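You operate a simulated robot arm through the tools that you are given. There is no shell and no other tool. Be economical: measure what you need, move in short steps, check, and stop when the job is done.

You run a simulated robot arm. Do the job below in one go: nothing can be reset, and whatever is moved stays where it is left.

Task
Press the blue cap home on the slide's post with the lever.
Fine: draw the slide out again at the end.

Only the result counts: the job must be done as asked and must still hold three seconds after the hand-in. Knocking over, shifting, dropping, spilling or breaking anything else fails it. A push-on lid holds only when it is set on centred and level and pressed home; a screw cap is set on level and turned clockwise until tight.

Robot
A 7-joint arm with a two-finger parallel gripper, fixed in place. Base frame: the origin is at the foot of the arm, x ahead of it, y to its left, z up; the work surface is at about z = 0.86. Units: m, degrees, N and s.
With the tool pointing down near the work surface it reaches from about 0.24 to 0.68 m from the base axis. Its first joint turns from -66.0 to 66.0 degrees. Payload 2.4 kg.
The TCP is the grasp point between the finger pads, 0.03 m short of the fingertips. In the tool frame z runs along the fingers and y along their closing line. Largest opening 0.094 m; finger width 0.028, thickness 0.01; the body of the gripper, 0.05 by 0.096 m, starts 0.055 m behind the TCP.
Orientation is that of the tool frame in the base frame, as [roll, pitch, yaw] about the fixed x, y, z axes, in that order (R = Rz(yaw) Ry(pitch) Rx(roll)). With the fingers straight down and closing along the base's y, the tool's x points along the base's -x, its y along +y and its z along -z.

Tools
- The arm moves only by the tool servo_tool. Its argument "steps" is a list of rows, each a list of 7 numbers: the shift along the base's x, y, z in m, then the turn, a rotation vector about the base's x, y, z in degrees, then the gripper command, from -1 (shut) to 1 (fully open), values between in proportion. In form: [[tx, ty, tz, wx, wy, wz, jaw], ...]. A call has 1 to 20 rows; each row shifts and turns the commanded pose from where the row before left it. Each row takes 0.2 s and may step no farther than 0.05 m and 8.6 degrees from the row before; otherwise, or with a gripper value out of range, the whole call is refused. Where a pose cannot be reached the arm comes as near as it can. A force on the tool above 40 N (or 10 N above the force at the start of the call, whichever is more), or a blocked arm, ends the call early, and 0.2 s more pass. The fingers move at their own pace (about 0.153 m/s each) and stop on an object; they squeeze with about 33 N. The grip force told is the motor's: it shows also when the fingers shut on nothing. Time passes only in rows, and 0.2 s behind the last, so rows that do not move let the fingers close. The reply holds the time, the measured pose of the TCP, the force on the tool along the base axes, the opening and the grip force, in the units named above and with some noise, with the torque about the TCP (base axes, N m) and any sound that the robot's microphone picked up.
- Cameras (640 x 400 px; columns grow to the right, rows downward): "scene" is fixed at [0.0453, 0.4785, 1.4506]; the picture's right is [-0.68, -0.73, 0.00], its down [-0.37, 0.35, -0.86] and it looks along [0.63, -0.59, -0.51] (base axes); focal length 358 px, centre (320, 200). "wrist" rides on the gripper at [0.076, 0.014, -0.102] in the tool frame; the picture's right is [-0.18, 0.98, 0.00], its down [-0.75, -0.14, -0.64] and it looks along [-0.63, -0.12, 0.77] (tool axes); focal length 243 px, centre (320, 200). There is no depth. A picture from a camera that has moved, and an enlarged one, comes with that camera's place and axes in the base frame and with its lens.
- grab_frame(camera): a new picture of that camera. No time passes.
- zoom(camera, box): a new picture of the part [left, top, right, bottom] of that camera's present view, enlarged. No time passes.
- finish_job(): hands the job in; it is judged then, once.

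Go step by step. Nothing tells you positions but the pictures and the camera data: compare them with the known pose of the tool, close in by small moves and look again before you grip or let go. The budget is 120 turns and 64 pictures, counting those below and the enlarged ones. Unless the task says otherwise, let go and move clear before handing in, and close with one line.

The tools are called after ">>>" by a JSON object that holds its "method" and its "body". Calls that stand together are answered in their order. servo_tool: Moves the arm, as the interface text tells. Its arguments: {"type":"object","properties":{"steps":{"type":"array","items":{"type":"array","items":{"type":"number"}}}},"required":["steps"]} The other tools are called the same way: grab_frame (camera) takes a picture; zoom (camera, box) takes an enlarged picture of a part of a camera's view; finish_job () hands the job in.

At the start:

```text
clock: 0.0
tcp_pos: [0.4648, 0.0515, 1.2224]
tcp_rot: [-180.0, 0.0, 180.0]
wrist_force: [0.1, -0.6, 0.2]
torque: [0.02, 0.0, -0.01]
width: 0.0939
gripper_force: 0.1
```

scene: 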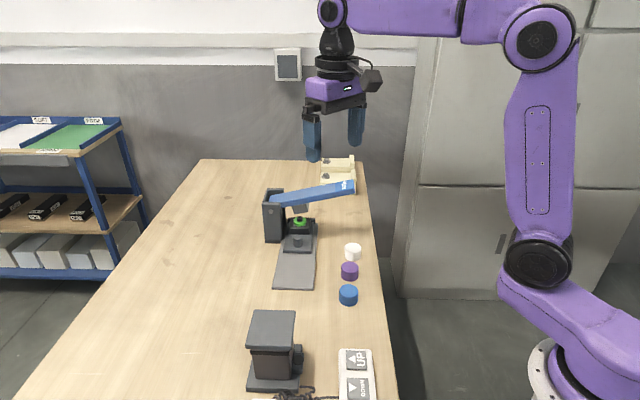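
wrist: 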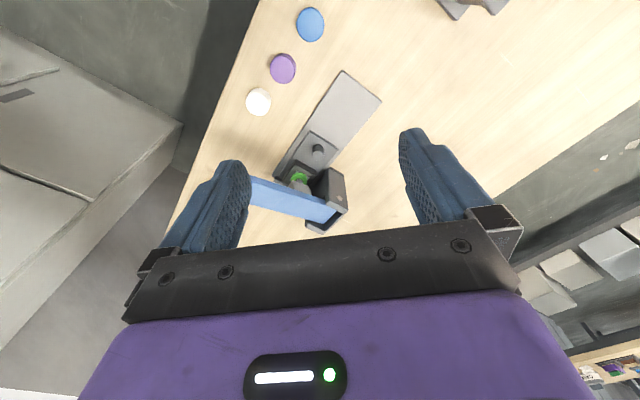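

I see a lever press with a slide, three caps (white, purple, blue), another device and a pendant. I'll look closer first.

>>> {"method": "zoom", "body": {"camera": "scene", "box": [230, 140, 390, 310]}}

>>> {"method": "zoom", "body": {"camera": "scene", "box": [230, 280, 400, 400]}}

>>> {"method": "zoom", "body": {"camera": "wrist", "box": [220, 0, 400, 240]}}

```text
2.35 times, centred on (310, 225) of scene
camera zoom: at [0.0453, 0.4785, 1.4506], right [-0.68, -0.73, 0.0], down [-0.37, 0.35, -0.86], along [0.63, -0.59, -0.51], focal length 841 px, centre (344, 141)
```

zoom: 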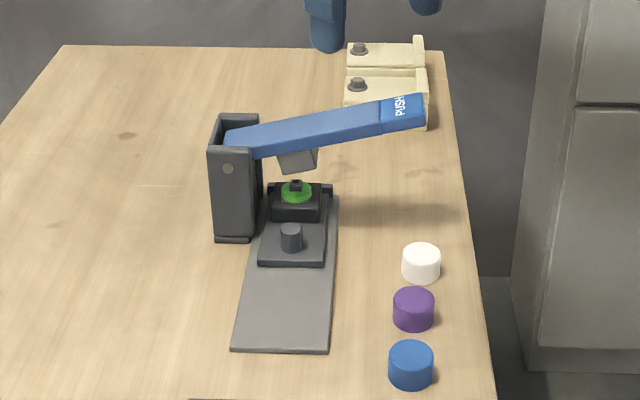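

```text
3.33 times, centred on (315, 340) of scene
camera zoom: at [0.0453, 0.4785, 1.4506], right [-0.68, -0.73, 0.0], down [-0.37, 0.35, -0.86], along [0.63, -0.59, -0.51], focal length 1192 px, centre (337, -267)
```

zoom: 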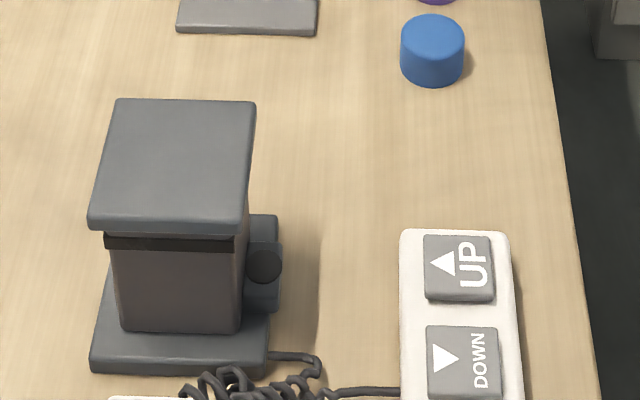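

```text
1.67 times, centred on (310, 120) of wrist
camera zoom: at [0.3898, 0.0683, 1.3257], right [0.18, 0.98, 0.0], down [0.75, -0.14, 0.64], along [0.63, -0.12, -0.77], focal length 404 px, centre (337, 333)
```

zoom: 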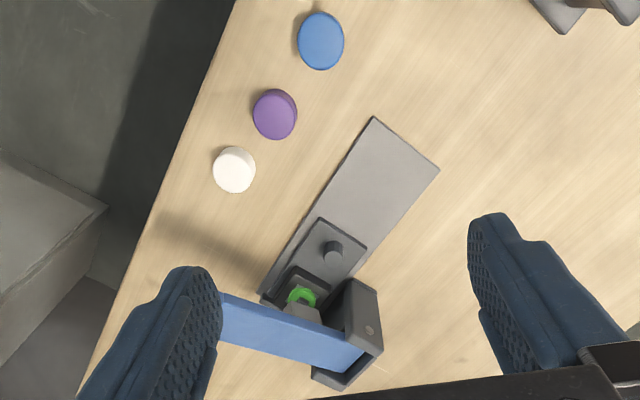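

>>> {"method": "zoom", "body": {"camera": "scene", "box": [275, 190, 325, 260]}}

>>> {"method": "zoom", "body": {"camera": "wrist", "box": [260, 120, 360, 240]}}

```text
5.71 times, centred on (300, 225) of scene
camera zoom: at [0.0453, 0.4785, 1.4506], right [-0.68, -0.73, 0.0], down [-0.37, 0.35, -0.86], along [0.63, -0.59, -0.51], focal length 2043 px, centre (434, 57)
```

zoom: 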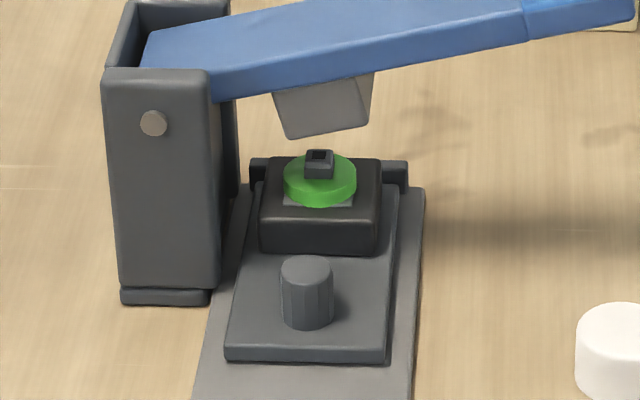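

```text
3.33 times, centred on (310, 180) of wrist
camera zoom: at [0.3898, 0.0683, 1.3257], right [0.18, 0.98, 0.0], down [0.75, -0.14, 0.64], along [0.63, -0.12, -0.77], focal length 809 px, centre (353, 267)
```

zoom: 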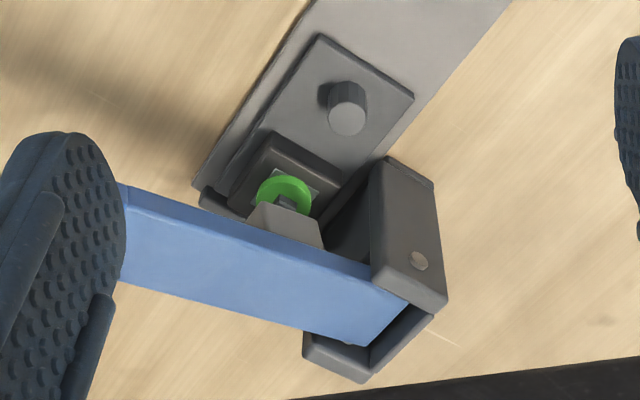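

The slide is in, with its knob near (0.613, 0.022), top about z 0.915, and it draws out along (-0.71, 0.71). I'll turn the tool by -45° and move above the knob.

>>> {"method": "servo_tool", "body": {"steps": [[0.021, -0.004, -0.03, 0, 0, -7.5, 0], [0.021, -0.004, -0.03, 0, 0, -7.5, 0], [0.021, -0.004, -0.03, 0, 0, -7.5, 0], [0.021, -0.004, -0.03, 0, 0, -7.5, 0], [0.021, -0.004, -0.03, 0, 0, -7.5, 0], [0.021, -0.004, -0.03, 0, 0, -7.5, 0], [0.021, -0.005, -0.02, 0, 0, 0, 0], [0, 0, 0, 0, 0, 0, 0], [0, 0, 0, 0, 0, 0, 0]]}}

>>> {"method": "grab_frame", "body": {"camera": "wrist"}}

>>> {"method": "grab_frame", "body": {"camera": "scene"}}

```text
clock: 2.0
tcp_pos: [0.6116, 0.0231, 1.0249]
tcp_rot: [-180.0, 0.0, 134.9]
wrist_force: [0.3, -0.2, 0.1]
torque: [-0.01, 0.0, 0.05]
width: 0.0471
gripper_force: 0.0
```

```text
56 pictures are left
camera wrist: at [0.5687, 0.0887, 1.126], right [0.83, 0.56, 0.0], down [0.43, -0.63, 0.64], along [0.36, -0.53, -0.77], focal length 243 px, centre (320, 200)
```

wrist: 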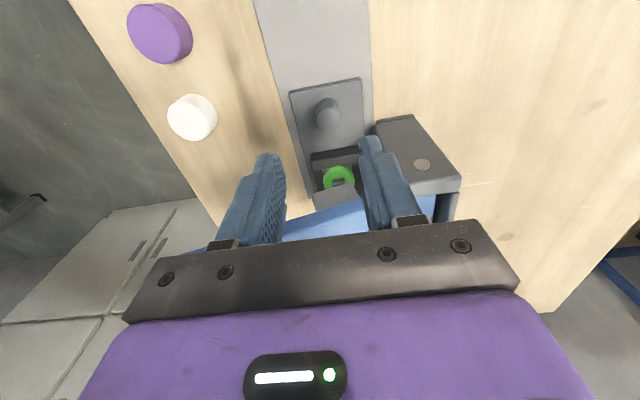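

```text
55 pictures are left
```

scene: 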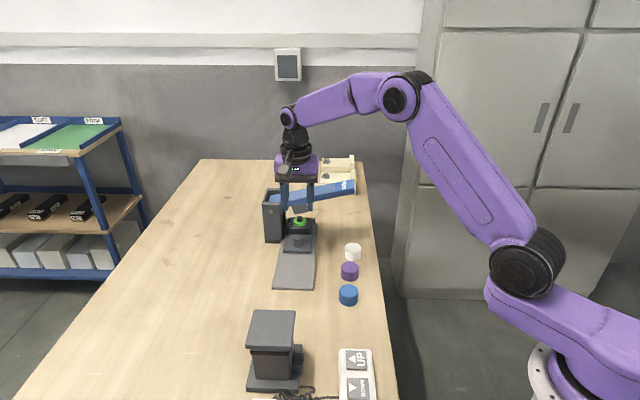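

Knob at about (0.617, 0.025). The pillar stands clear behind it, so I'll go down partway and look again.

>>> {"method": "servo_tool", "body": {"steps": [[0.004, 0.002, -0.03, 0, 0, 0, 0], [0, 0, -0.03, 0, 0, 0, 0], [0, 0, -0.015, 0, 0, 0, 0]]}}

>>> {"method": "zoom", "body": {"camera": "wrist", "box": [220, 40, 440, 240]}}

>>> {"method": "zoom", "body": {"camera": "scene", "box": [260, 160, 340, 260]}}

```text
clock: 2.8
tcp_pos: [0.6164, 0.0265, 0.9494]
tcp_rot: [180.0, -0.1, 135.0]
wrist_force: [-0.1, -1.0, 0.7]
torque: [0.01, -0.05, -0.01]
width: 0.0468
gripper_force: 0.1
```

```text
2.00 times, centred on (330, 140) of wrist
camera zoom: at [0.5733, 0.0912, 1.0503], right [0.83, 0.56, 0.0], down [0.43, -0.63, 0.64], along [0.36, -0.53, -0.77], focal length 485 px, centre (300, 320)
```

zoom: 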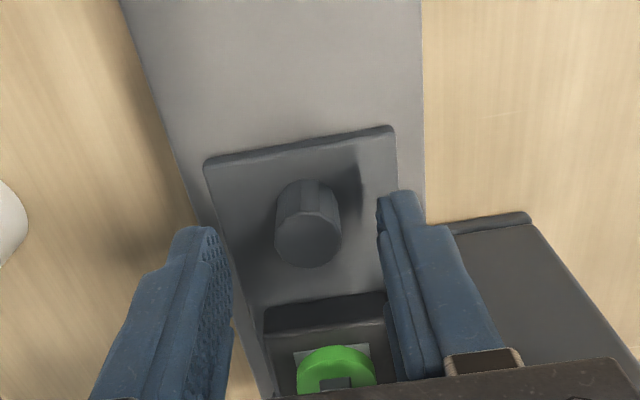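

```text
4.00 times, centred on (300, 210) of scene
camera zoom: at [0.0453, 0.4785, 1.4506], right [-0.68, -0.73, 0.0], down [-0.37, 0.35, -0.86], along [0.63, -0.59, -0.51], focal length 1430 px, centre (400, 160)
```

zoom: 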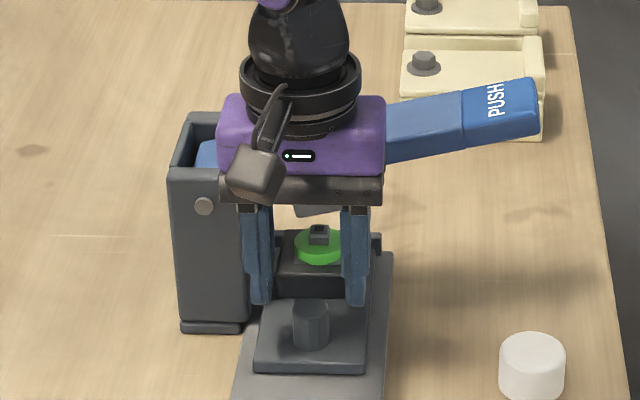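

>>> {"method": "servo_tool", "body": {"steps": [[0.003, -0.003, -0.015, 0, 0, 0, 0], [0, 0, -0.014, 0, 0, 0, 0], [0, 0, 0, 0, 0, 0, -1], [0, 0, 0, 0, 0, 0, -1], [0, 0, 0, 0, 0, 0, -1]]}}

>>> {"method": "zoom", "body": {"camera": "wrist", "box": [220, 40, 440, 240]}}

```text
clock: 4.0
tcp_pos: [0.6207, 0.0239, 0.9207]
tcp_rot: [179.8, 0.0, 135.2]
wrist_force: [5.0, 4.1, -2.8]
torque: [-0.13, 0.11, 0.02]
width: 0.0237
gripper_force: 44.8
```

```text
2.00 times, centred on (330, 140) of wrist
camera zoom: at [0.5768, 0.0888, 1.0214], right [0.82, 0.57, 0.0], down [0.43, -0.63, 0.64], along [0.36, -0.53, -0.77], focal length 485 px, centre (300, 320)
```

zoom: 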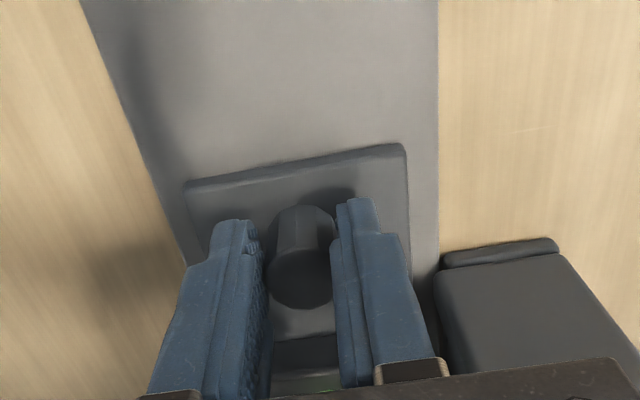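

The knob is gripped. Now I draw the slide out along (-0.707, 0.707).

>>> {"method": "servo_tool", "body": {"steps": [[0.001, 0.001, 0, 0, 0, 0, -1], [-0.007, 0.007, 0, 0, 0, 0, -1], [-0.007, 0.007, 0, 0, 0, 0, -1], [-0.007, 0.007, 0, 0, 0, 0, -1], [-0.007, 0.007, 0, 0, 0, 0, -1], [-0.007, 0.007, 0, 0, 0, 0, -1]]}}

>>> {"method": "grab_frame", "body": {"camera": "wrist"}}

```text
clock: 5.4
tcp_pos: [0.5841, 0.0585, 0.921]
tcp_rot: [-179.8, 0.0, 134.9]
wrist_force: [1.1, 0.5, -7.9]
torque: [-0.3, -0.73, 0.05]
width: 0.0234
gripper_force: 45.0
```

```text
51 pictures are left
camera wrist: at [0.5419, 0.124, 1.0215], right [0.83, 0.56, 0.0], down [0.43, -0.63, 0.64], along [0.36, -0.53, -0.77], focal length 243 px, centre (320, 200)
```

wrist: 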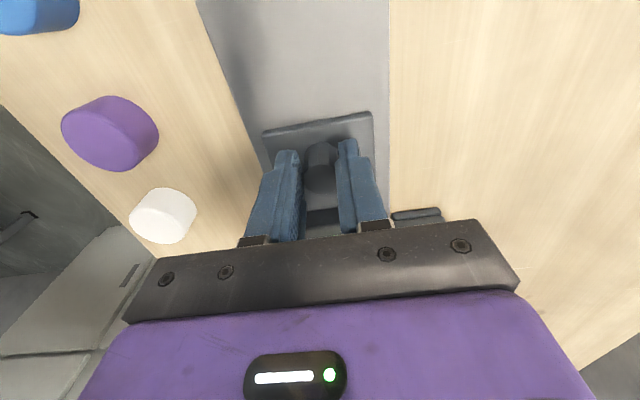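

The slide is moving. I continue to its stop.

>>> {"method": "servo_tool", "body": {"steps": [[-0.007, 0.007, 0, 0, 0, 0, -1], [-0.007, 0.007, 0, 0, 0, 0, -1], [-0.007, 0.007, 0, 0, 0, 0, -1], [-0.007, 0.007, 0, 0, 0, 0, -1], [-0.007, 0.007, 0, 0, 0, 0, -1]]}}

>>> {"method": "zoom", "body": {"camera": "scene", "box": [240, 150, 380, 310]}}

```text
clock: 6.6
tcp_pos: [0.5484, 0.094, 0.921]
tcp_rot: [-180.0, 0.0, 135.0]
wrist_force: [-4.2, -0.9, -5.5]
torque: [-0.08, -0.44, -0.15]
width: 0.0234
gripper_force: 44.7
```

```text
2.50 times, centred on (310, 230) of scene
camera zoom: at [0.0452, 0.4785, 1.4506], right [-0.68, -0.73, 0.0], down [-0.37, 0.35, -0.86], along [0.63, -0.59, -0.51], focal length 894 px, centre (345, 125)
```

zoom: 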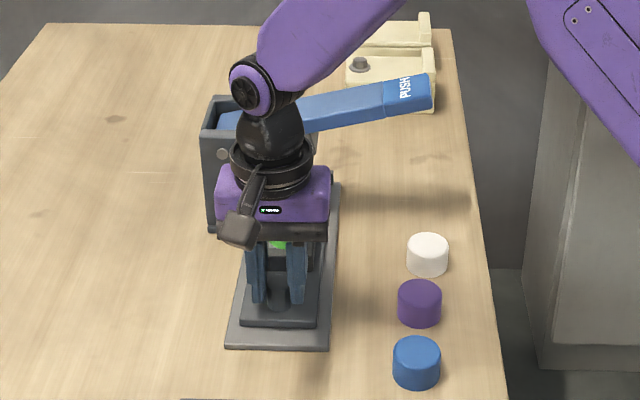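

>>> {"method": "servo_tool", "body": {"steps": [[-0.004, 0.004, 0, 0, 0, 0, -1], [-0.004, 0.004, 0, 0, 0, 0, -1], [-0.004, 0.004, 0, 0, 0, 0, -1]]}}

```text
clock: 7.4
tcp_pos: [0.5422, 0.1003, 0.921]
tcp_rot: [179.7, 0.4, 134.6]
wrist_force: [21.2, -24.1, -2.2]
torque: [-0.91, -0.28, -0.04]
width: 0.0233
gripper_force: 44.8
```

The slide has reached its stop, about 0.11 m of travel. I relax, release and lift to view the post.

>>> {"method": "servo_tool", "body": {"steps": [[0.0055, -0.0055, 0, 0, 0, 0, -1], [0, 0, 0, 0, 0, 0, 0], [0, 0, 0, 0, 0, 0, 0], [0, 0, 0.04, 0, 0, 0, 0], [-0.01, 0.01, 0.04, 0, 0, 0, 0], [-0.02, 0.02, 0.04, 0, 0, 0, 0]]}}

>>> {"method": "zoom", "body": {"camera": "wrist", "box": [200, 40, 440, 240]}}

>>> {"method": "zoom", "body": {"camera": "scene", "box": [250, 190, 330, 300]}}

```text
clock: 8.8
tcp_pos: [0.514, 0.1305, 1.0409]
tcp_rot: [179.9, 0.0, 134.9]
wrist_force: [-0.6, -0.2, -0.3]
torque: [-0.03, 0.0, 0.0]
width: 0.047
gripper_force: 0.0
```

```text
2.00 times, centred on (320, 140) of wrist
camera zoom: at [0.4713, 0.1962, 1.142], right [0.83, 0.56, 0.0], down [0.43, -0.63, 0.64], along [0.36, -0.53, -0.77], focal length 485 px, centre (320, 320)
```

zoom: 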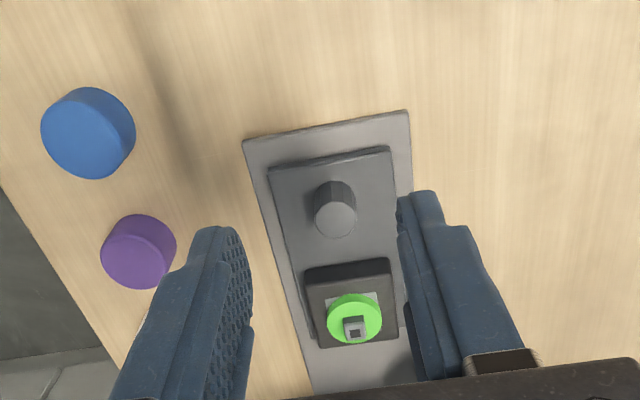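

```text
3.64 times, centred on (290, 245) of scene
camera zoom: at [0.0453, 0.4785, 1.4506], right [-0.68, -0.73, 0.0], down [-0.37, 0.35, -0.86], along [0.63, -0.59, -0.51], focal length 1300 px, centre (429, 36)
```

zoom: 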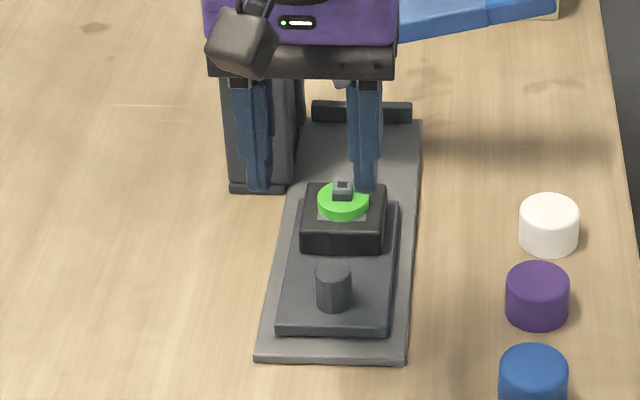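

The post sits about 0.055 m behind the knob, near (0.581, 0.061). Next I move above the blue cap near (0.418, 0.049).

>>> {"method": "servo_tool", "body": {"steps": [[-0.032, -0.027, 0, 0, 0, 0, 0.6], [-0.032, -0.027, -0.02, 0, 0, 0, 0.6], [-0.031, -0.027, -0.03, 0, 0, 0, 0.6], [0, 0, -0.03, 0, 0, 0, 0.6], [0, 0, 0, 0, 0, 0, 0.6]]}}

>>> {"method": "grab_frame", "body": {"camera": "wrist"}}

>>> {"method": "zoom", "body": {"camera": "scene", "box": [300, 230, 400, 330]}}

```text
refused: row 3 steps farther than a row can; nothing moved
```

```text
47 pictures are left
camera wrist: at [0.4713, 0.1962, 1.142], right [0.83, 0.56, 0.0], down [0.43, -0.63, 0.64], along [0.36, -0.53, -0.77], focal length 243 px, centre (320, 200)
```

wrist: 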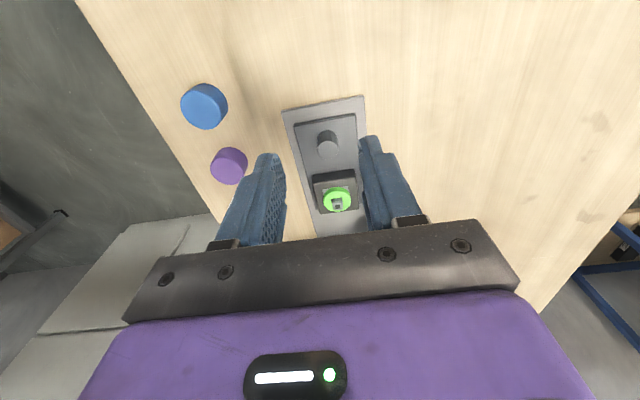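

```text
4.00 times, centred on (350, 280) of scene
camera zoom: at [0.0453, 0.4785, 1.4506], right [-0.68, -0.73, 0.0], down [-0.37, 0.35, -0.86], along [0.63, -0.59, -0.51], focal length 1430 px, centre (200, -120)
```

zoom: 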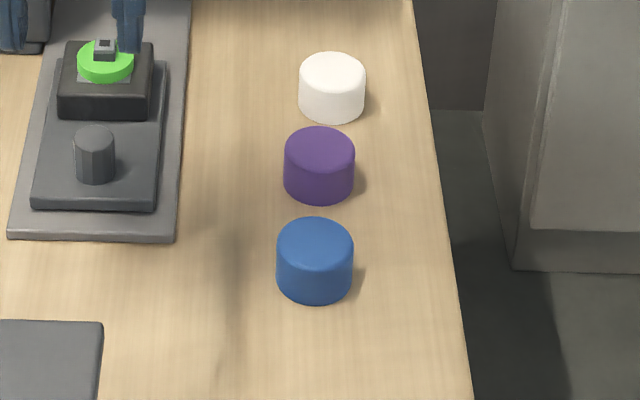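

The row was too long. I'll redo it with smaller steps.

>>> {"method": "servo_tool", "body": {"steps": [[-0.032, -0.027, 0, 0, 0, 0, 0.6], [-0.032, -0.027, -0.02, 0, 0, 0, 0.6], [-0.031, -0.027, -0.02, 0, 0, 0, 0.6], [0, 0, -0.035, 0, 0, 0, 0.6], [0, 0, 0, 0, 0, 0, 0.6]]}}

>>> {"method": "grab_frame", "body": {"camera": "wrist"}}

>>> {"method": "zoom", "body": {"camera": "scene", "box": [300, 230, 400, 330]}}

```text
clock: 10.0
tcp_pos: [0.4165, 0.05, 0.9649]
tcp_rot: [-180.0, 0.0, 135.0]
wrist_force: [0.0, -0.1, 0.5]
torque: [-0.02, 0.02, -0.01]
width: 0.0755
gripper_force: 0.1
```

```text
45 pictures are left
camera wrist: at [0.3744, 0.1148, 1.0664], right [0.83, 0.56, 0.0], down [0.43, -0.63, 0.64], along [0.36, -0.53, -0.77], focal length 243 px, centre (320, 200)
```

wrist: 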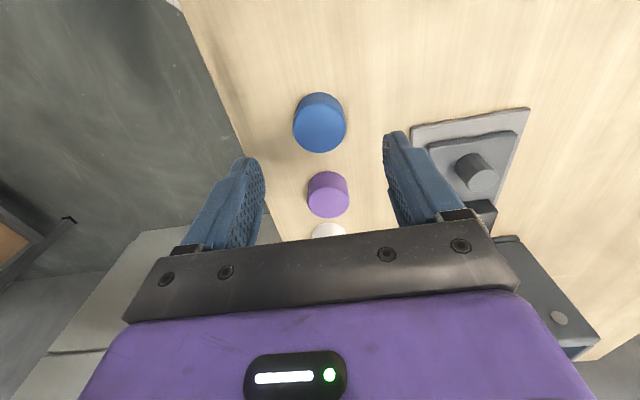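

```text
4.00 times, centred on (350, 280) of scene
camera zoom: at [0.0452, 0.4785, 1.4506], right [-0.68, -0.73, 0.0], down [-0.37, 0.35, -0.86], along [0.63, -0.59, -0.51], focal length 1430 px, centre (200, -120)
```

zoom: 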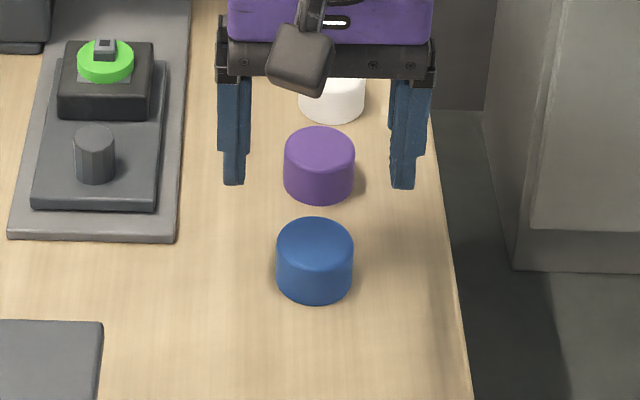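

>>> {"method": "servo_tool", "body": {"steps": [[0.002, -0.003, -0.03, 0, 0, 0, 0.6], [0, 0, -0.025, 0, 0, 0, 0.6], [0, 0, -0.012, 0, 0, 0, 0.6], [0, 0, 0, 0, 0, 0, 0.6]]}}

>>> {"method": "grab_frame", "body": {"camera": "wrist"}}

>>> {"method": "zoom", "body": {"camera": "scene", "box": [300, 230, 400, 330]}}

```text
clock: 11.0
tcp_pos: [0.4199, 0.0459, 0.8975]
tcp_rot: [-179.9, 0.0, 135.0]
wrist_force: [0.1, 0.4, 0.1]
torque: [-0.01, -0.02, 0.01]
width: 0.0752
gripper_force: 0.0
```

```text
43 pictures are left
camera wrist: at [0.377, 0.1115, 0.9997], right [0.83, 0.56, 0.0], down [0.43, -0.63, 0.64], along [0.36, -0.53, -0.77], focal length 243 px, centre (320, 200)
```

wrist: 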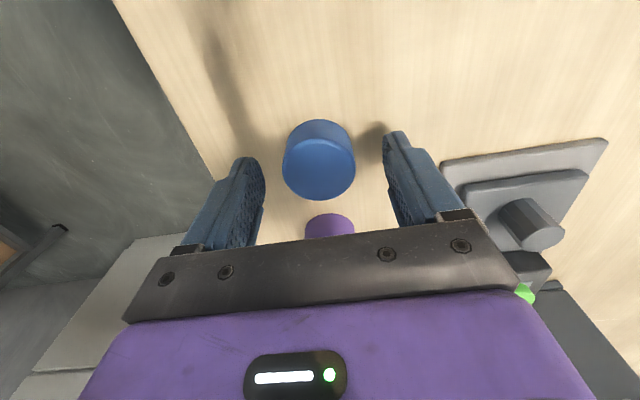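

```text
4.00 times, centred on (350, 280) of scene
camera zoom: at [0.0453, 0.4785, 1.4506], right [-0.68, -0.73, 0.0], down [-0.37, 0.35, -0.86], along [0.63, -0.59, -0.51], focal length 1430 px, centre (200, -120)
```

zoom: 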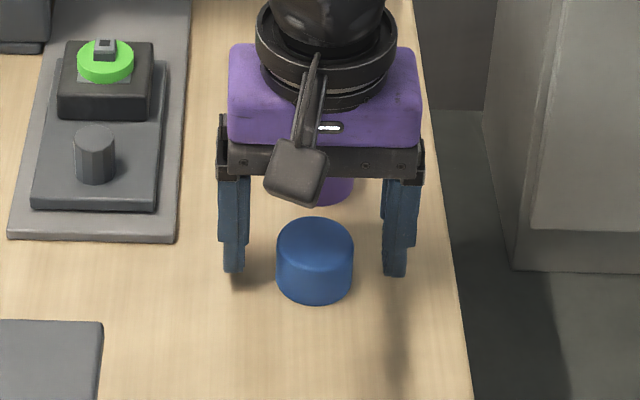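

>>> {"method": "servo_tool", "body": {"steps": [[-0.0015, 0.0015, 0, 0, 0, 0, 0], [0, 0, 0, 0, 0, 0, -1], [0, 0, 0, 0, 0, 0, -1], [0, 0, 0, 0, 0, 0, -1]]}}

>>> {"method": "zoom", "body": {"camera": "wrist", "box": [220, 80, 420, 240]}}

>>> {"method": "zoom", "body": {"camera": "scene", "box": [320, 250, 380, 310]}}

```text
clock: 12.0
tcp_pos: [0.4177, 0.0474, 0.8983]
tcp_rot: [180.0, 0.0, 135.0]
wrist_force: [0.9, 0.8, 0.0]
torque: [-0.01, -0.01, -0.03]
width: 0.0404
gripper_force: 32.4
```

```text
2.50 times, centred on (320, 160) of wrist
camera zoom: at [0.3755, 0.1131, 0.9997], right [0.83, 0.56, 0.0], down [0.43, -0.63, 0.64], along [0.36, -0.53, -0.77], focal length 606 px, centre (320, 300)
```

zoom: 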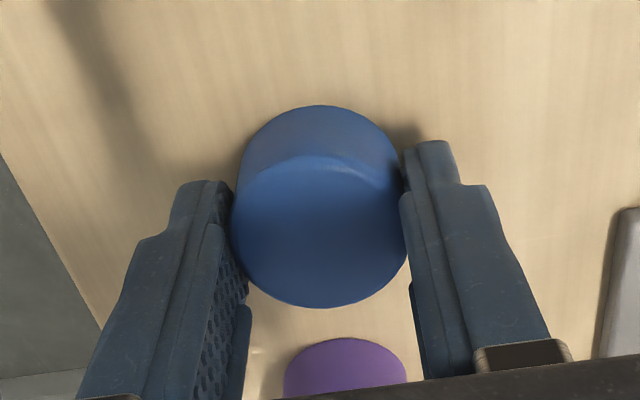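

```text
6.67 times, centred on (350, 280) of scene
camera zoom: at [0.0453, 0.4785, 1.4506], right [-0.68, -0.73, 0.0], down [-0.37, 0.35, -0.86], along [0.63, -0.59, -0.51], focal length 2384 px, centre (120, -333)
```

zoom: 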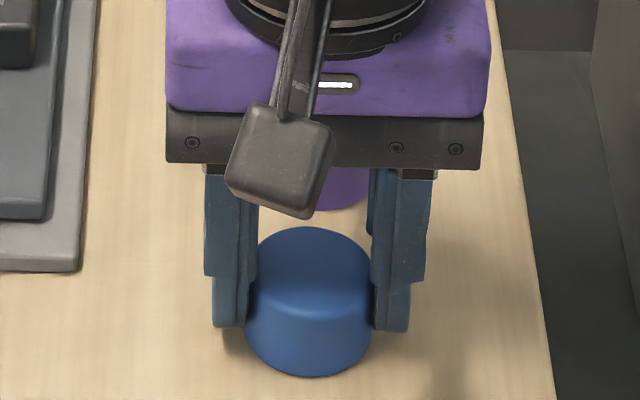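

The blue cap is gripped. I lift it and carry it above the post for alignment.

>>> {"method": "servo_tool", "body": {"steps": [[0, 0, 0.04, 0, 0, 0, -1], [0, 0, 0.04, 0, 0, 0, -1], [0.03, 0.003, 0.03, 0, 0, 0, -1], [0.035, 0.003, 0, 0, 0, 0, -1], [0.035, 0.003, 0, 0, 0, 0, -1], [0.035, 0.003, 0, 0, 0, 0, -1], [0.027, 0.003, 0, 0, 0, 0, -1], [0, 0, 0, 0, 0, 0, -1]]}}

>>> {"method": "grab_frame", "body": {"camera": "wrist"}}

>>> {"method": "zoom", "body": {"camera": "scene", "box": [250, 180, 330, 280]}}

```text
clock: 13.8
tcp_pos: [0.5814, 0.0623, 1.0077]
tcp_rot: [-180.0, -0.1, 135.1]
wrist_force: [-0.8, 0.0, 0.0]
torque: [-0.01, 0.01, 0.02]
width: 0.0402
gripper_force: 32.9
```

```text
39 pictures are left
camera wrist: at [0.5386, 0.1276, 1.1088], right [0.83, 0.56, 0.0], down [0.43, -0.63, 0.64], along [0.36, -0.53, -0.77], focal length 243 px, centre (320, 200)
```

wrist: 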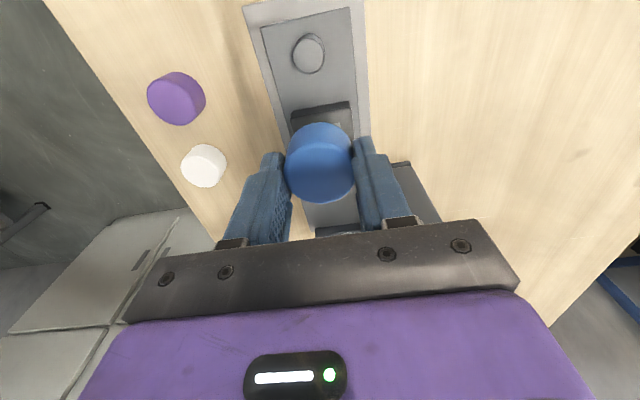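

```text
4.00 times, centred on (290, 230) of scene
camera zoom: at [0.0453, 0.4785, 1.4506], right [-0.68, -0.73, 0.0], down [-0.37, 0.35, -0.86], along [0.63, -0.59, -0.51], focal length 1430 px, centre (440, 80)
```

zoom: 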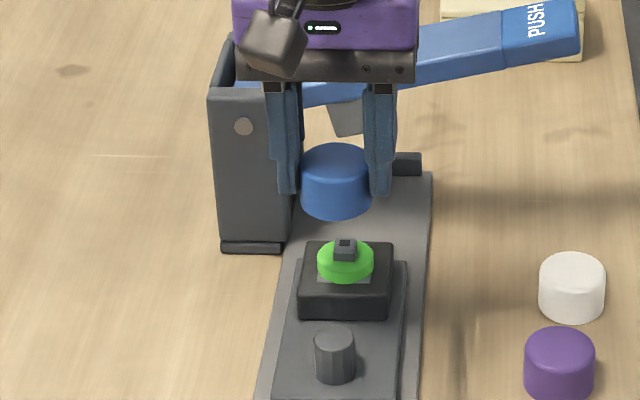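

The cap is about 3 mm off sideways and the fore-aft position is uncertain. I'll raise and shift so the wrist camera looks straight down on the post.

>>> {"method": "servo_tool", "body": {"steps": [[0, 0, 0.045, 0, 0, 0, -1], [0, 0, 0.045, 0, 0, 0, -1], [0.017, -0.029, 0, 0, 0, 0, -1], [0.017, -0.029, 0, 0, 0, 0, -1], [0, 0, 0, 0, 0, 0, -1]]}}

>>> {"method": "zoom", "body": {"camera": "wrist", "box": [260, 0, 380, 80]}}

>>> {"method": "zoom", "body": {"camera": "scene", "box": [260, 220, 320, 280]}}

```text
clock: 15.0
tcp_pos: [0.6156, 0.0054, 1.0977]
tcp_rot: [-180.0, -0.1, 135.0]
wrist_force: [0.1, 0.0, 0.1]
torque: [-0.02, 0.01, 0.0]
width: 0.0403
gripper_force: 33.4
```

```text
5.00 times, centred on (320, 40) of wrist
camera zoom: at [0.5733, 0.0702, 1.1995], right [0.82, 0.57, 0.0], down [0.43, -0.63, 0.64], along [0.36, -0.53, -0.77], focal length 1213 px, centre (320, 1000)
```

zoom: 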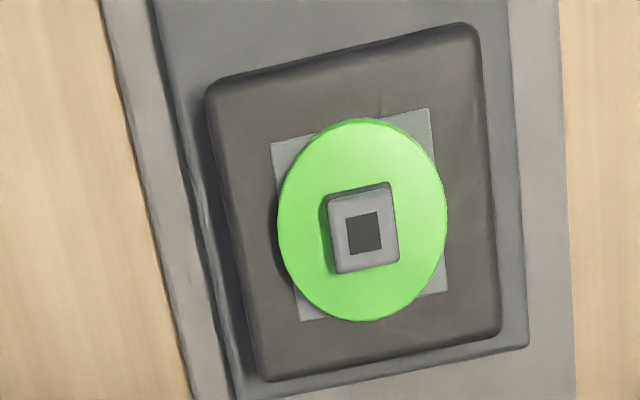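

```text
6.67 times, centred on (290, 250) of scene
camera zoom: at [0.0453, 0.4785, 1.4506], right [-0.68, -0.73, 0.0], down [-0.37, 0.35, -0.86], along [0.63, -0.59, -0.51], focal length 2384 px, centre (520, -133)
```

zoom: 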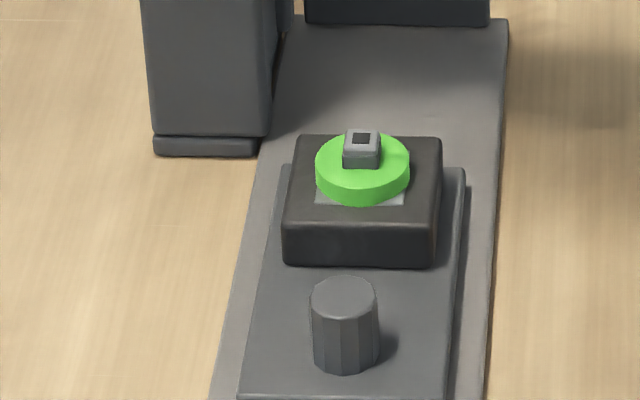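

The straight-down view gives the post at about (0.599, 0.043), with its top near z 0.92. I move the cap just above it and check.

>>> {"method": "servo_tool", "body": {"steps": [[-0.016, 0.037, 0, 0, 0, 0, -1], [0, 0, -0.045, 0, 0, 0, -1], [0, 0, -0.045, 0, 0, 0, -1], [0, 0, -0.035, 0, 0, 0, -1], [0, 0, 0, 0, 0, 0, -1]]}}

>>> {"method": "zoom", "body": {"camera": "scene", "box": [260, 210, 320, 270]}}

>>> {"method": "zoom", "body": {"camera": "wrist", "box": [240, 60, 400, 220]}}

```text
clock: 16.2
tcp_pos: [0.599, 0.0407, 0.9746]
tcp_rot: [-180.0, 0.0, 135.0]
wrist_force: [-0.2, -0.8, 0.3]
torque: [0.04, 0.02, 0.0]
width: 0.0404
gripper_force: 32.8
```

```text
6.67 times, centred on (290, 240) of scene
camera zoom: at [0.0453, 0.4785, 1.4506], right [-0.68, -0.73, 0.0], down [-0.37, 0.35, -0.86], along [0.63, -0.59, -0.51], focal length 2384 px, centre (520, -67)
```

zoom: 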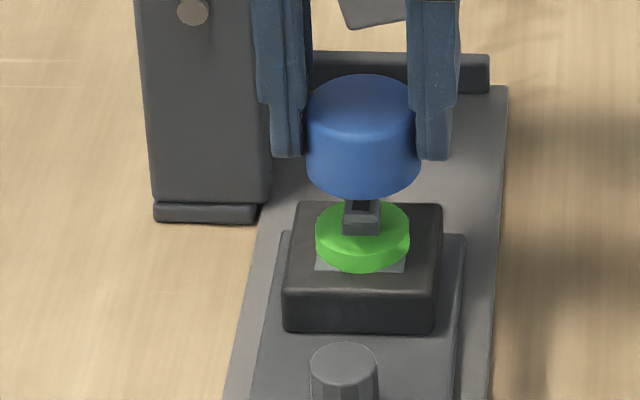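

```text
2.50 times, centred on (320, 140) of wrist
camera zoom: at [0.5563, 0.1071, 1.0749], right [0.83, 0.56, 0.0], down [0.43, -0.63, 0.64], along [0.36, -0.53, -0.77], focal length 606 px, centre (320, 350)
```

zoom: 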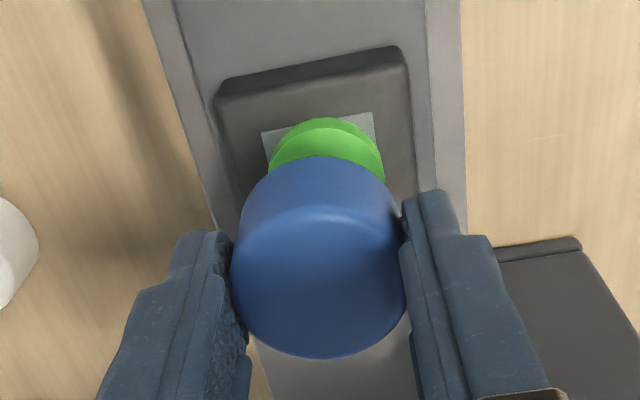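

Sideways the cap is aligned within about 1 mm. I nudge it a little and lower to just above the post to compare with less parallax.

>>> {"method": "servo_tool", "body": {"steps": [[-0.0006, 0.0022, -0.006, 0, 0, 0, -1], [0, 0, -0.004, 0, 0, 0, -1], [0, 0, 0, 0, 0, 0, -1]]}}

>>> {"method": "zoom", "body": {"camera": "scene", "box": [270, 215, 310, 255]}}

>>> {"method": "zoom", "body": {"camera": "wrist", "box": [270, 80, 370, 180]}}

```text
clock: 17.0
tcp_pos: [0.5984, 0.0434, 0.964]
tcp_rot: [-179.9, 0.0, 135.0]
wrist_force: [0.8, -0.6, -0.6]
torque: [-0.01, -0.01, 0.01]
width: 0.0403
gripper_force: 33.2
```

```text
10.00 times, centred on (290, 235) of scene
camera zoom: at [0.0453, 0.4785, 1.4506], right [-0.68, -0.73, 0.0], down [-0.37, 0.35, -0.86], along [0.63, -0.59, -0.51], focal length 3576 px, centre (620, -150)
```

zoom: 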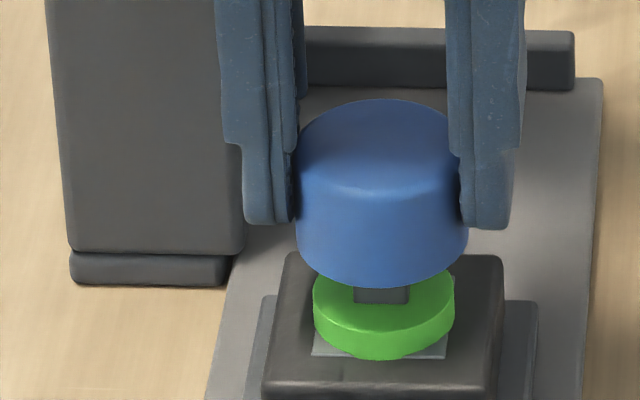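

```text
4.00 times, centred on (320, 130) of wrist
camera zoom: at [0.5557, 0.1091, 1.0651], right [0.83, 0.56, 0.0], down [0.43, -0.63, 0.64], along [0.36, -0.53, -0.77], focal length 970 px, centre (320, 480)
```

zoom: 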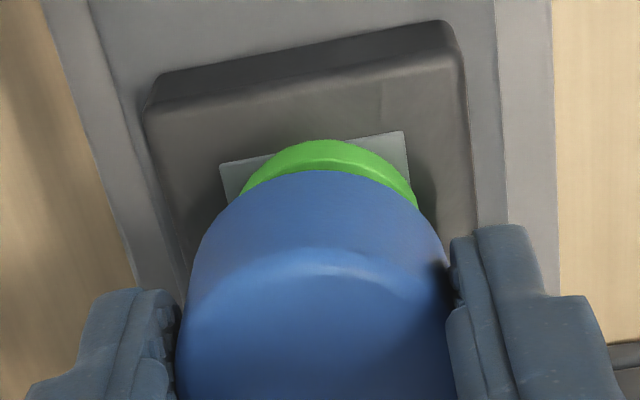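

The cap is now within about 1 mm of the post's axis in both views. I lower it gently and watch the force.

>>> {"method": "servo_tool", "body": {"steps": [[0.0005, 0.0005, -0.003, 0, 0, 0, -1], [0, 0, -0.002, 0, 0, 0, -1], [0, 0, -0.002, 0, 0, 0, -1]]}}

```text
clock: 17.8
tcp_pos: [0.5989, 0.0448, 0.9564]
tcp_rot: [180.0, 0.0, 135.0]
wrist_force: [0.0, -0.5, -0.1]
torque: [0.01, 0.01, -0.01]
width: 0.0401
gripper_force: 32.8
```

>>> {"method": "servo_tool", "body": {"steps": [[0, 0, -0.002, 0, 0, 0, -1], [0, 0, -0.001, 0, 0, 0, -1], [0, 0, -0.001, 0, 0, 0, -1]]}}

>>> {"method": "zoom", "body": {"camera": "scene", "box": [270, 215, 310, 255]}}

```text
clock: 18.6
tcp_pos: [0.5996, 0.0435, 0.9538]
tcp_rot: [-180.0, 0.0, 135.0]
wrist_force: [0.3, 0.4, -0.1]
torque: [0.0, 0.01, 0.0]
width: 0.04
gripper_force: 33.1
```

```text
10.00 times, centred on (290, 235) of scene
camera zoom: at [0.0453, 0.4785, 1.4506], right [-0.68, -0.73, 0.0], down [-0.37, 0.35, -0.86], along [0.63, -0.59, -0.51], focal length 3576 px, centre (620, -150)
```

zoom: 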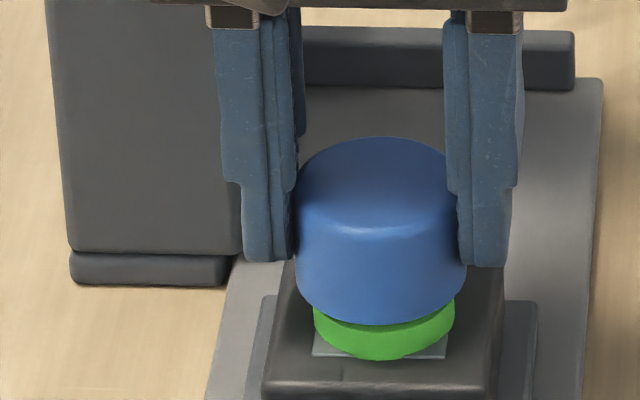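

>>> {"method": "servo_tool", "body": {"steps": [[0, 0, -0.001, 0, 0, 0, -1], [0, 0, -0.001, 0, 0, 0, -1], [0, 0, -0.001, 0, 0, 0, -1]]}}

```text
clock: 19.4
tcp_pos: [0.5992, 0.0445, 0.9492]
tcp_rot: [180.0, -0.1, 134.9]
wrist_force: [0.2, 0.6, -0.8]
torque: [0.02, 0.01, 0.0]
width: 0.0402
gripper_force: 33.2
```

>>> {"method": "servo_tool", "body": {"steps": [[0, 0, -0.001, 0, 0, 0, -1], [0, 0, -0.001, 0, 0, 0, -1]]}}

>>> {"method": "zoom", "body": {"camera": "scene", "box": [270, 215, 310, 255]}}

>>> {"method": "zoom", "body": {"camera": "wrist", "box": [270, 80, 370, 180]}}

```text
clock: 20.0
tcp_pos: [0.5988, 0.0439, 0.9468]
tcp_rot: [179.9, 0.0, 135.1]
wrist_force: [0.3, 0.2, -0.1]
torque: [0.0, 0.01, -0.01]
width: 0.0403
gripper_force: 32.8
```

```text
10.00 times, centred on (290, 235) of scene
camera zoom: at [0.0453, 0.4785, 1.4506], right [-0.68, -0.73, 0.0], down [-0.37, 0.35, -0.86], along [0.63, -0.59, -0.51], focal length 3576 px, centre (620, -150)
```

zoom: 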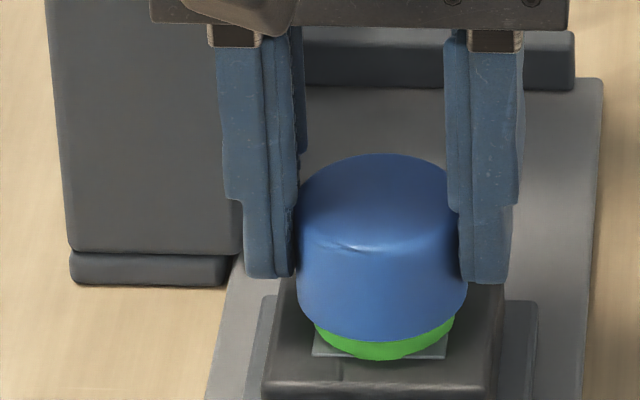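

```text
4.00 times, centred on (320, 130) of wrist
camera zoom: at [0.5562, 0.1095, 1.0487], right [0.83, 0.56, 0.0], down [0.43, -0.63, 0.64], along [0.36, -0.53, -0.77], focal length 970 px, centre (320, 480)
```

zoom: 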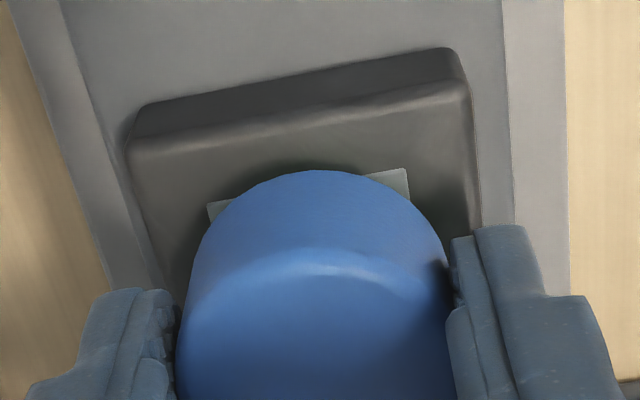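

No contact yet and the cap is concentric with the green collar. I continue down.

>>> {"method": "servo_tool", "body": {"steps": [[0, 0, -0.001, 0, 0, 0, -1], [0, 0, -0.001, 0, 0, 0, -1]]}}

```text
clock: 20.6
tcp_pos: [0.5984, 0.0444, 0.9472]
tcp_rot: [179.9, 0.1, 135.0]
wrist_force: [-2.2, -1.2, 15.7]
torque: [-0.03, 0.24, -0.03]
width: 0.0402
gripper_force: 33.4
```

Contact: the cap sits on the post, level. I relax slightly, open the fingers and rise.

>>> {"method": "servo_tool", "body": {"steps": [[0, 0, 0.001, 0, 0, 0, -1], [0, 0, 0, 0, 0, 0, 0.3], [0, 0, 0, 0, 0, 0, 0.3], [0, 0, 0.02, 0, 0, 0, 0.3], [0, 0, 0.04, 0, 0, 0, 0.3], [-0.01, 0.01, 0.04, 0, 0, 0, 0.3]]}}

>>> {"method": "zoom", "body": {"camera": "scene", "box": [265, 210, 315, 260]}}

>>> {"method": "zoom", "body": {"camera": "wrist", "box": [220, 0, 420, 200]}}

```text
clock: 22.0
tcp_pos: [0.5884, 0.0546, 1.0471]
tcp_rot: [-180.0, 0.0, 135.0]
wrist_force: [0.9, 0.3, -0.2]
torque: [-0.03, -0.01, 0.01]
width: 0.061
gripper_force: 0.1
```

```text
8.00 times, centred on (290, 235) of scene
camera zoom: at [0.0453, 0.4785, 1.4506], right [-0.68, -0.73, 0.0], down [-0.37, 0.35, -0.86], along [0.63, -0.59, -0.51], focal length 2861 px, centre (560, -80)
```

zoom: 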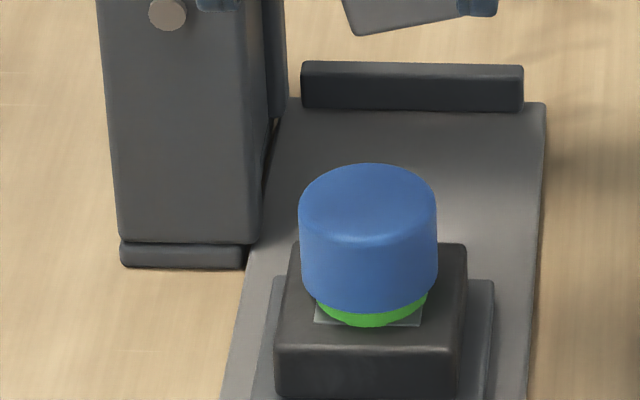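

```text
2.00 times, centred on (320, 100) of wrist
camera zoom: at [0.5455, 0.1205, 1.1484], right [0.82, 0.57, 0.0], down [0.43, -0.63, 0.64], along [0.36, -0.53, -0.77], focal length 485 px, centre (320, 400)
```

zoom: 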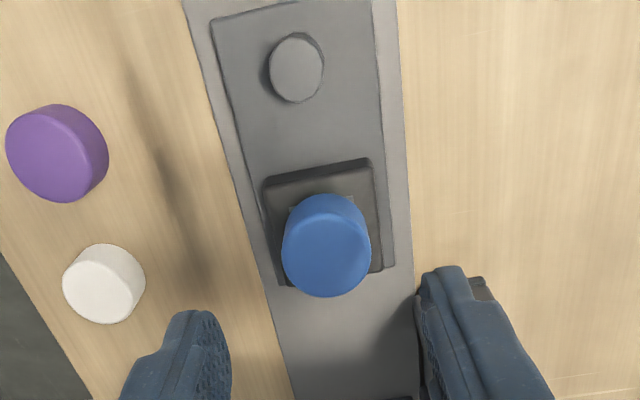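

The cap is sitting level and centred. Now I go back to the knob at about (0.548, 0.095) and grip it gently.

>>> {"method": "servo_tool", "body": {"steps": [[-0.02, 0.02, 0, 0, 0, 0, 0], [-0.0205, 0.0205, -0.03, 0, 0, 0, 0], [0, 0, -0.045, 0, 0, 0, 0], [0, 0, -0.03, 0, 0, 0, 0], [0, 0, -0.02, 0, 0, 0, 0], [0, 0, 0, 0, 0, 0, 0]]}}

>>> {"method": "grab_frame", "body": {"camera": "wrist"}}

```text
clock: 23.4
tcp_pos: [0.5484, 0.0944, 0.922]
tcp_rot: [-180.0, 0.0, 135.0]
wrist_force: [1.0, -0.6, -0.6]
torque: [0.01, -0.01, 0.04]
width: 0.0471
gripper_force: 0.1
```

```text
26 pictures are left
camera wrist: at [0.506, 0.1598, 1.0232], right [0.83, 0.56, 0.0], down [0.43, -0.63, 0.64], along [0.36, -0.53, -0.77], focal length 243 px, centre (320, 200)
```

wrist: 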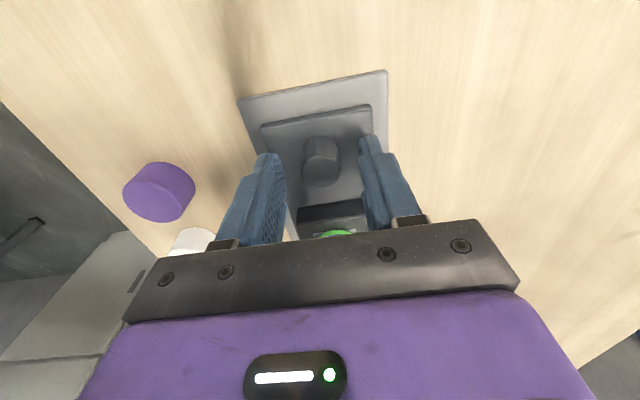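

>>> {"method": "servo_tool", "body": {"steps": [[0, 0, 0, 0, 0, 0, -1], [0, 0, 0, 0, 0, 0, -1], [0, 0, 0, 0, 0, 0, -1], [0.003, -0.003, 0, 0, 0, 0, -1], [0.004, -0.004, 0, 0, 0, 0, -1], [0.004, -0.004, 0, 0, 0, 0, -1], [0.004, -0.004, 0, 0, 0, 0, -1], [0.004, -0.004, 0, 0, 0, 0, -1]]}}

>>> {"method": "zoom", "body": {"camera": "scene", "box": [250, 170, 330, 270]}}

```text
clock: 25.2
tcp_pos: [0.5676, 0.0761, 0.9214]
tcp_rot: [180.0, 0.0, 135.0]
wrist_force: [1.4, 1.3, -0.8]
torque: [0.44, 0.87, -0.05]
width: 0.0235
gripper_force: 45.3
```

```text
4.00 times, centred on (290, 220) of scene
camera zoom: at [0.0453, 0.4785, 1.4505], right [-0.68, -0.73, 0.0], down [-0.37, 0.35, -0.86], along [0.63, -0.59, -0.51], focal length 1430 px, centre (440, 120)
```

zoom: 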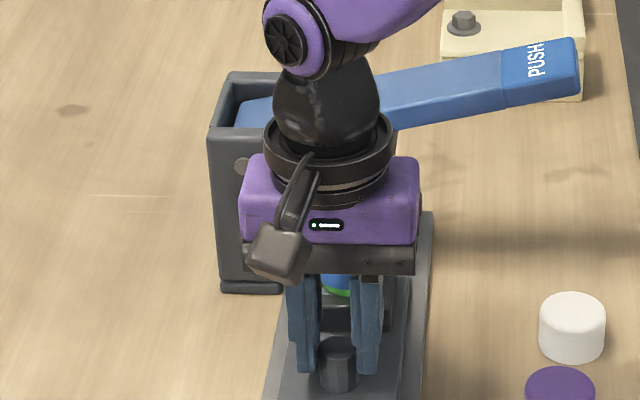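

>>> {"method": "servo_tool", "body": {"steps": [[0.004, -0.004, 0, 0, 0, 0, -1], [0.004, -0.004, 0, 0, 0, 0, -1], [0.004, -0.004, 0, 0, 0, 0, -1], [0.004, -0.004, 0, 0, 0, 0, -1], [0.004, -0.004, 0, 0, 0, 0, -1], [0.004, -0.004, 0, 0, 0, 0, -1]]}}

>>> {"method": "zoom", "body": {"camera": "wrist", "box": [260, 160, 380, 240]}}

>>> {"method": "zoom", "body": {"camera": "scene", "box": [260, 170, 330, 250]}}

```text
clock: 26.6
tcp_pos: [0.5923, 0.0519, 0.9217]
tcp_rot: [179.9, -0.1, 135.0]
wrist_force: [-2.1, 0.1, 8.9]
torque: [0.13, 0.7, 0.03]
width: 0.0233
gripper_force: 45.0
```

```text
5.00 times, centred on (320, 200) of wrist
camera zoom: at [0.549, 0.1168, 1.0232], right [0.83, 0.56, 0.0], down [0.43, -0.63, 0.64], along [0.36, -0.53, -0.77], focal length 1213 px, centre (320, 200)
```

zoom: 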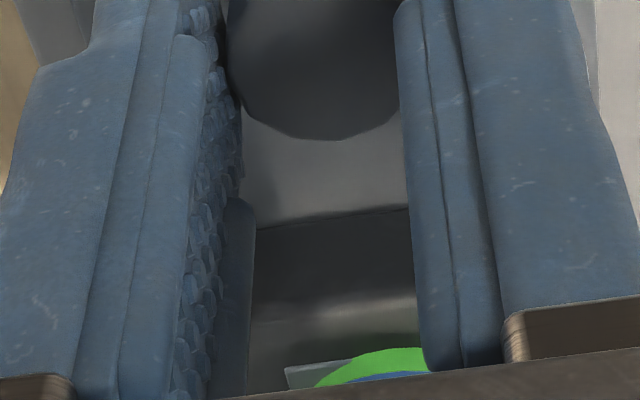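

```text
5.00 times, centred on (295, 210) of scene
camera zoom: at [0.0451, 0.4785, 1.4506], right [-0.68, -0.73, 0.0], down [-0.37, 0.35, -0.86], along [0.63, -0.59, -0.51], focal length 1788 px, centre (445, 150)
```

zoom: 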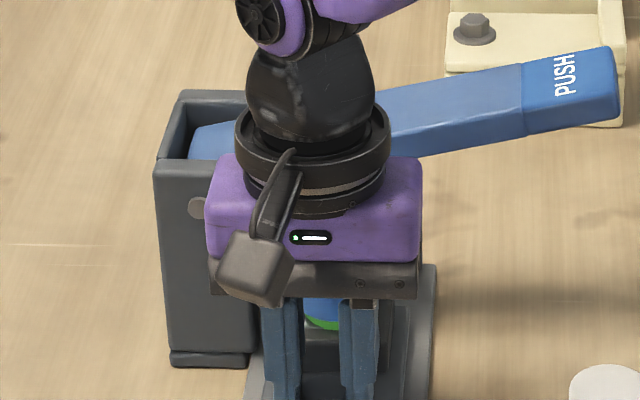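

Before the cap goes under the plunger, I release and look at the clearance.

>>> {"method": "servo_tool", "body": {"steps": [[0, 0, 0, 0, 0, 0, 0], [0, 0, 0, 0, 0, 0, 0], [0, 0, 0.03, 0, 0, 0, 0], [-0.02, 0.02, 0.04, 0, 0, 0, 0], [-0.03, 0.03, 0.02, 0, 0, 0, 0]]}}

>>> {"method": "zoom", "body": {"camera": "scene", "box": [250, 170, 330, 270]}}

>>> {"method": "grab_frame", "body": {"camera": "wrist"}}

```text
clock: 27.8
tcp_pos: [0.5406, 0.1004, 1.0113]
tcp_rot: [180.0, 0.0, 134.9]
wrist_force: [0.2, 0.3, 0.2]
torque: [0.0, 0.01, -0.02]
width: 0.047
gripper_force: 0.0
```

```text
4.00 times, centred on (290, 220) of scene
camera zoom: at [0.0453, 0.4785, 1.4506], right [-0.68, -0.73, 0.0], down [-0.37, 0.35, -0.86], along [0.63, -0.59, -0.51], focal length 1430 px, centre (440, 120)
```

zoom: 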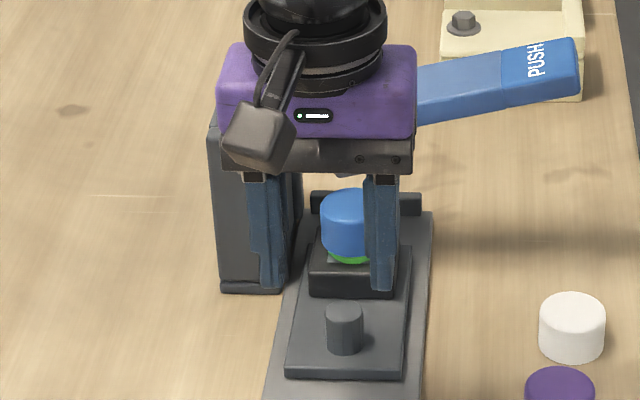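

```text
21 pictures are left
camera wrist: at [0.4981, 0.1658, 1.1128], right [0.83, 0.56, 0.0], down [0.43, -0.63, 0.64], along [0.36, -0.53, -0.77], focal length 243 px, centre (320, 200)
```

wrist: 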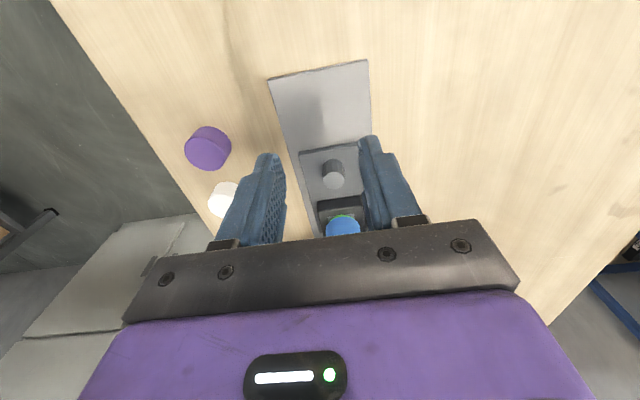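

>>> {"method": "servo_tool", "body": {"steps": [[-0.03, 0.0, 0.04, 0, 0, 0, 0], [-0.03, 0, 0.04, 0, 0, 0, 0], [-0.03, -0.03, 0.025, 0, 0, 0, 0], [-0.03, -0.03, 0.025, 0, 0, 0, 0], [0, 0, 0, 0, 0, 0, 0]]}}

>>> {"method": "zoom", "body": {"camera": "scene", "box": [265, 190, 325, 250]}}

```text
clock: 29.0
tcp_pos: [0.422, 0.0405, 1.143]
tcp_rot: [180.0, 0.0, 135.0]
wrist_force: [0.2, 0.5, -0.3]
torque: [-0.04, 0.01, 0.03]
width: 0.0472
gripper_force: 0.0
```

```text
6.67 times, centred on (295, 220) of scene
camera zoom: at [0.0452, 0.4785, 1.4506], right [-0.68, -0.73, 0.0], down [-0.37, 0.35, -0.86], along [0.63, -0.59, -0.51], focal length 2384 px, centre (487, 67)
```

zoom: 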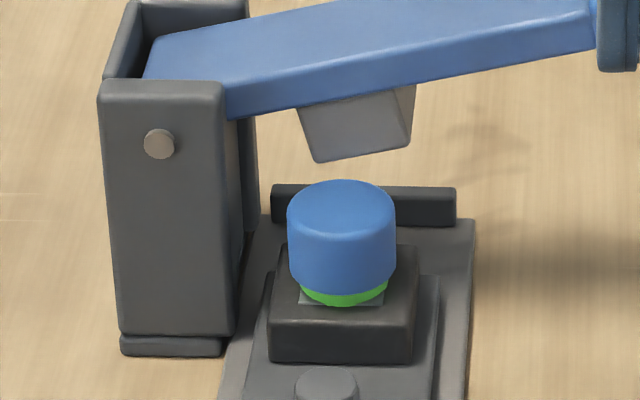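

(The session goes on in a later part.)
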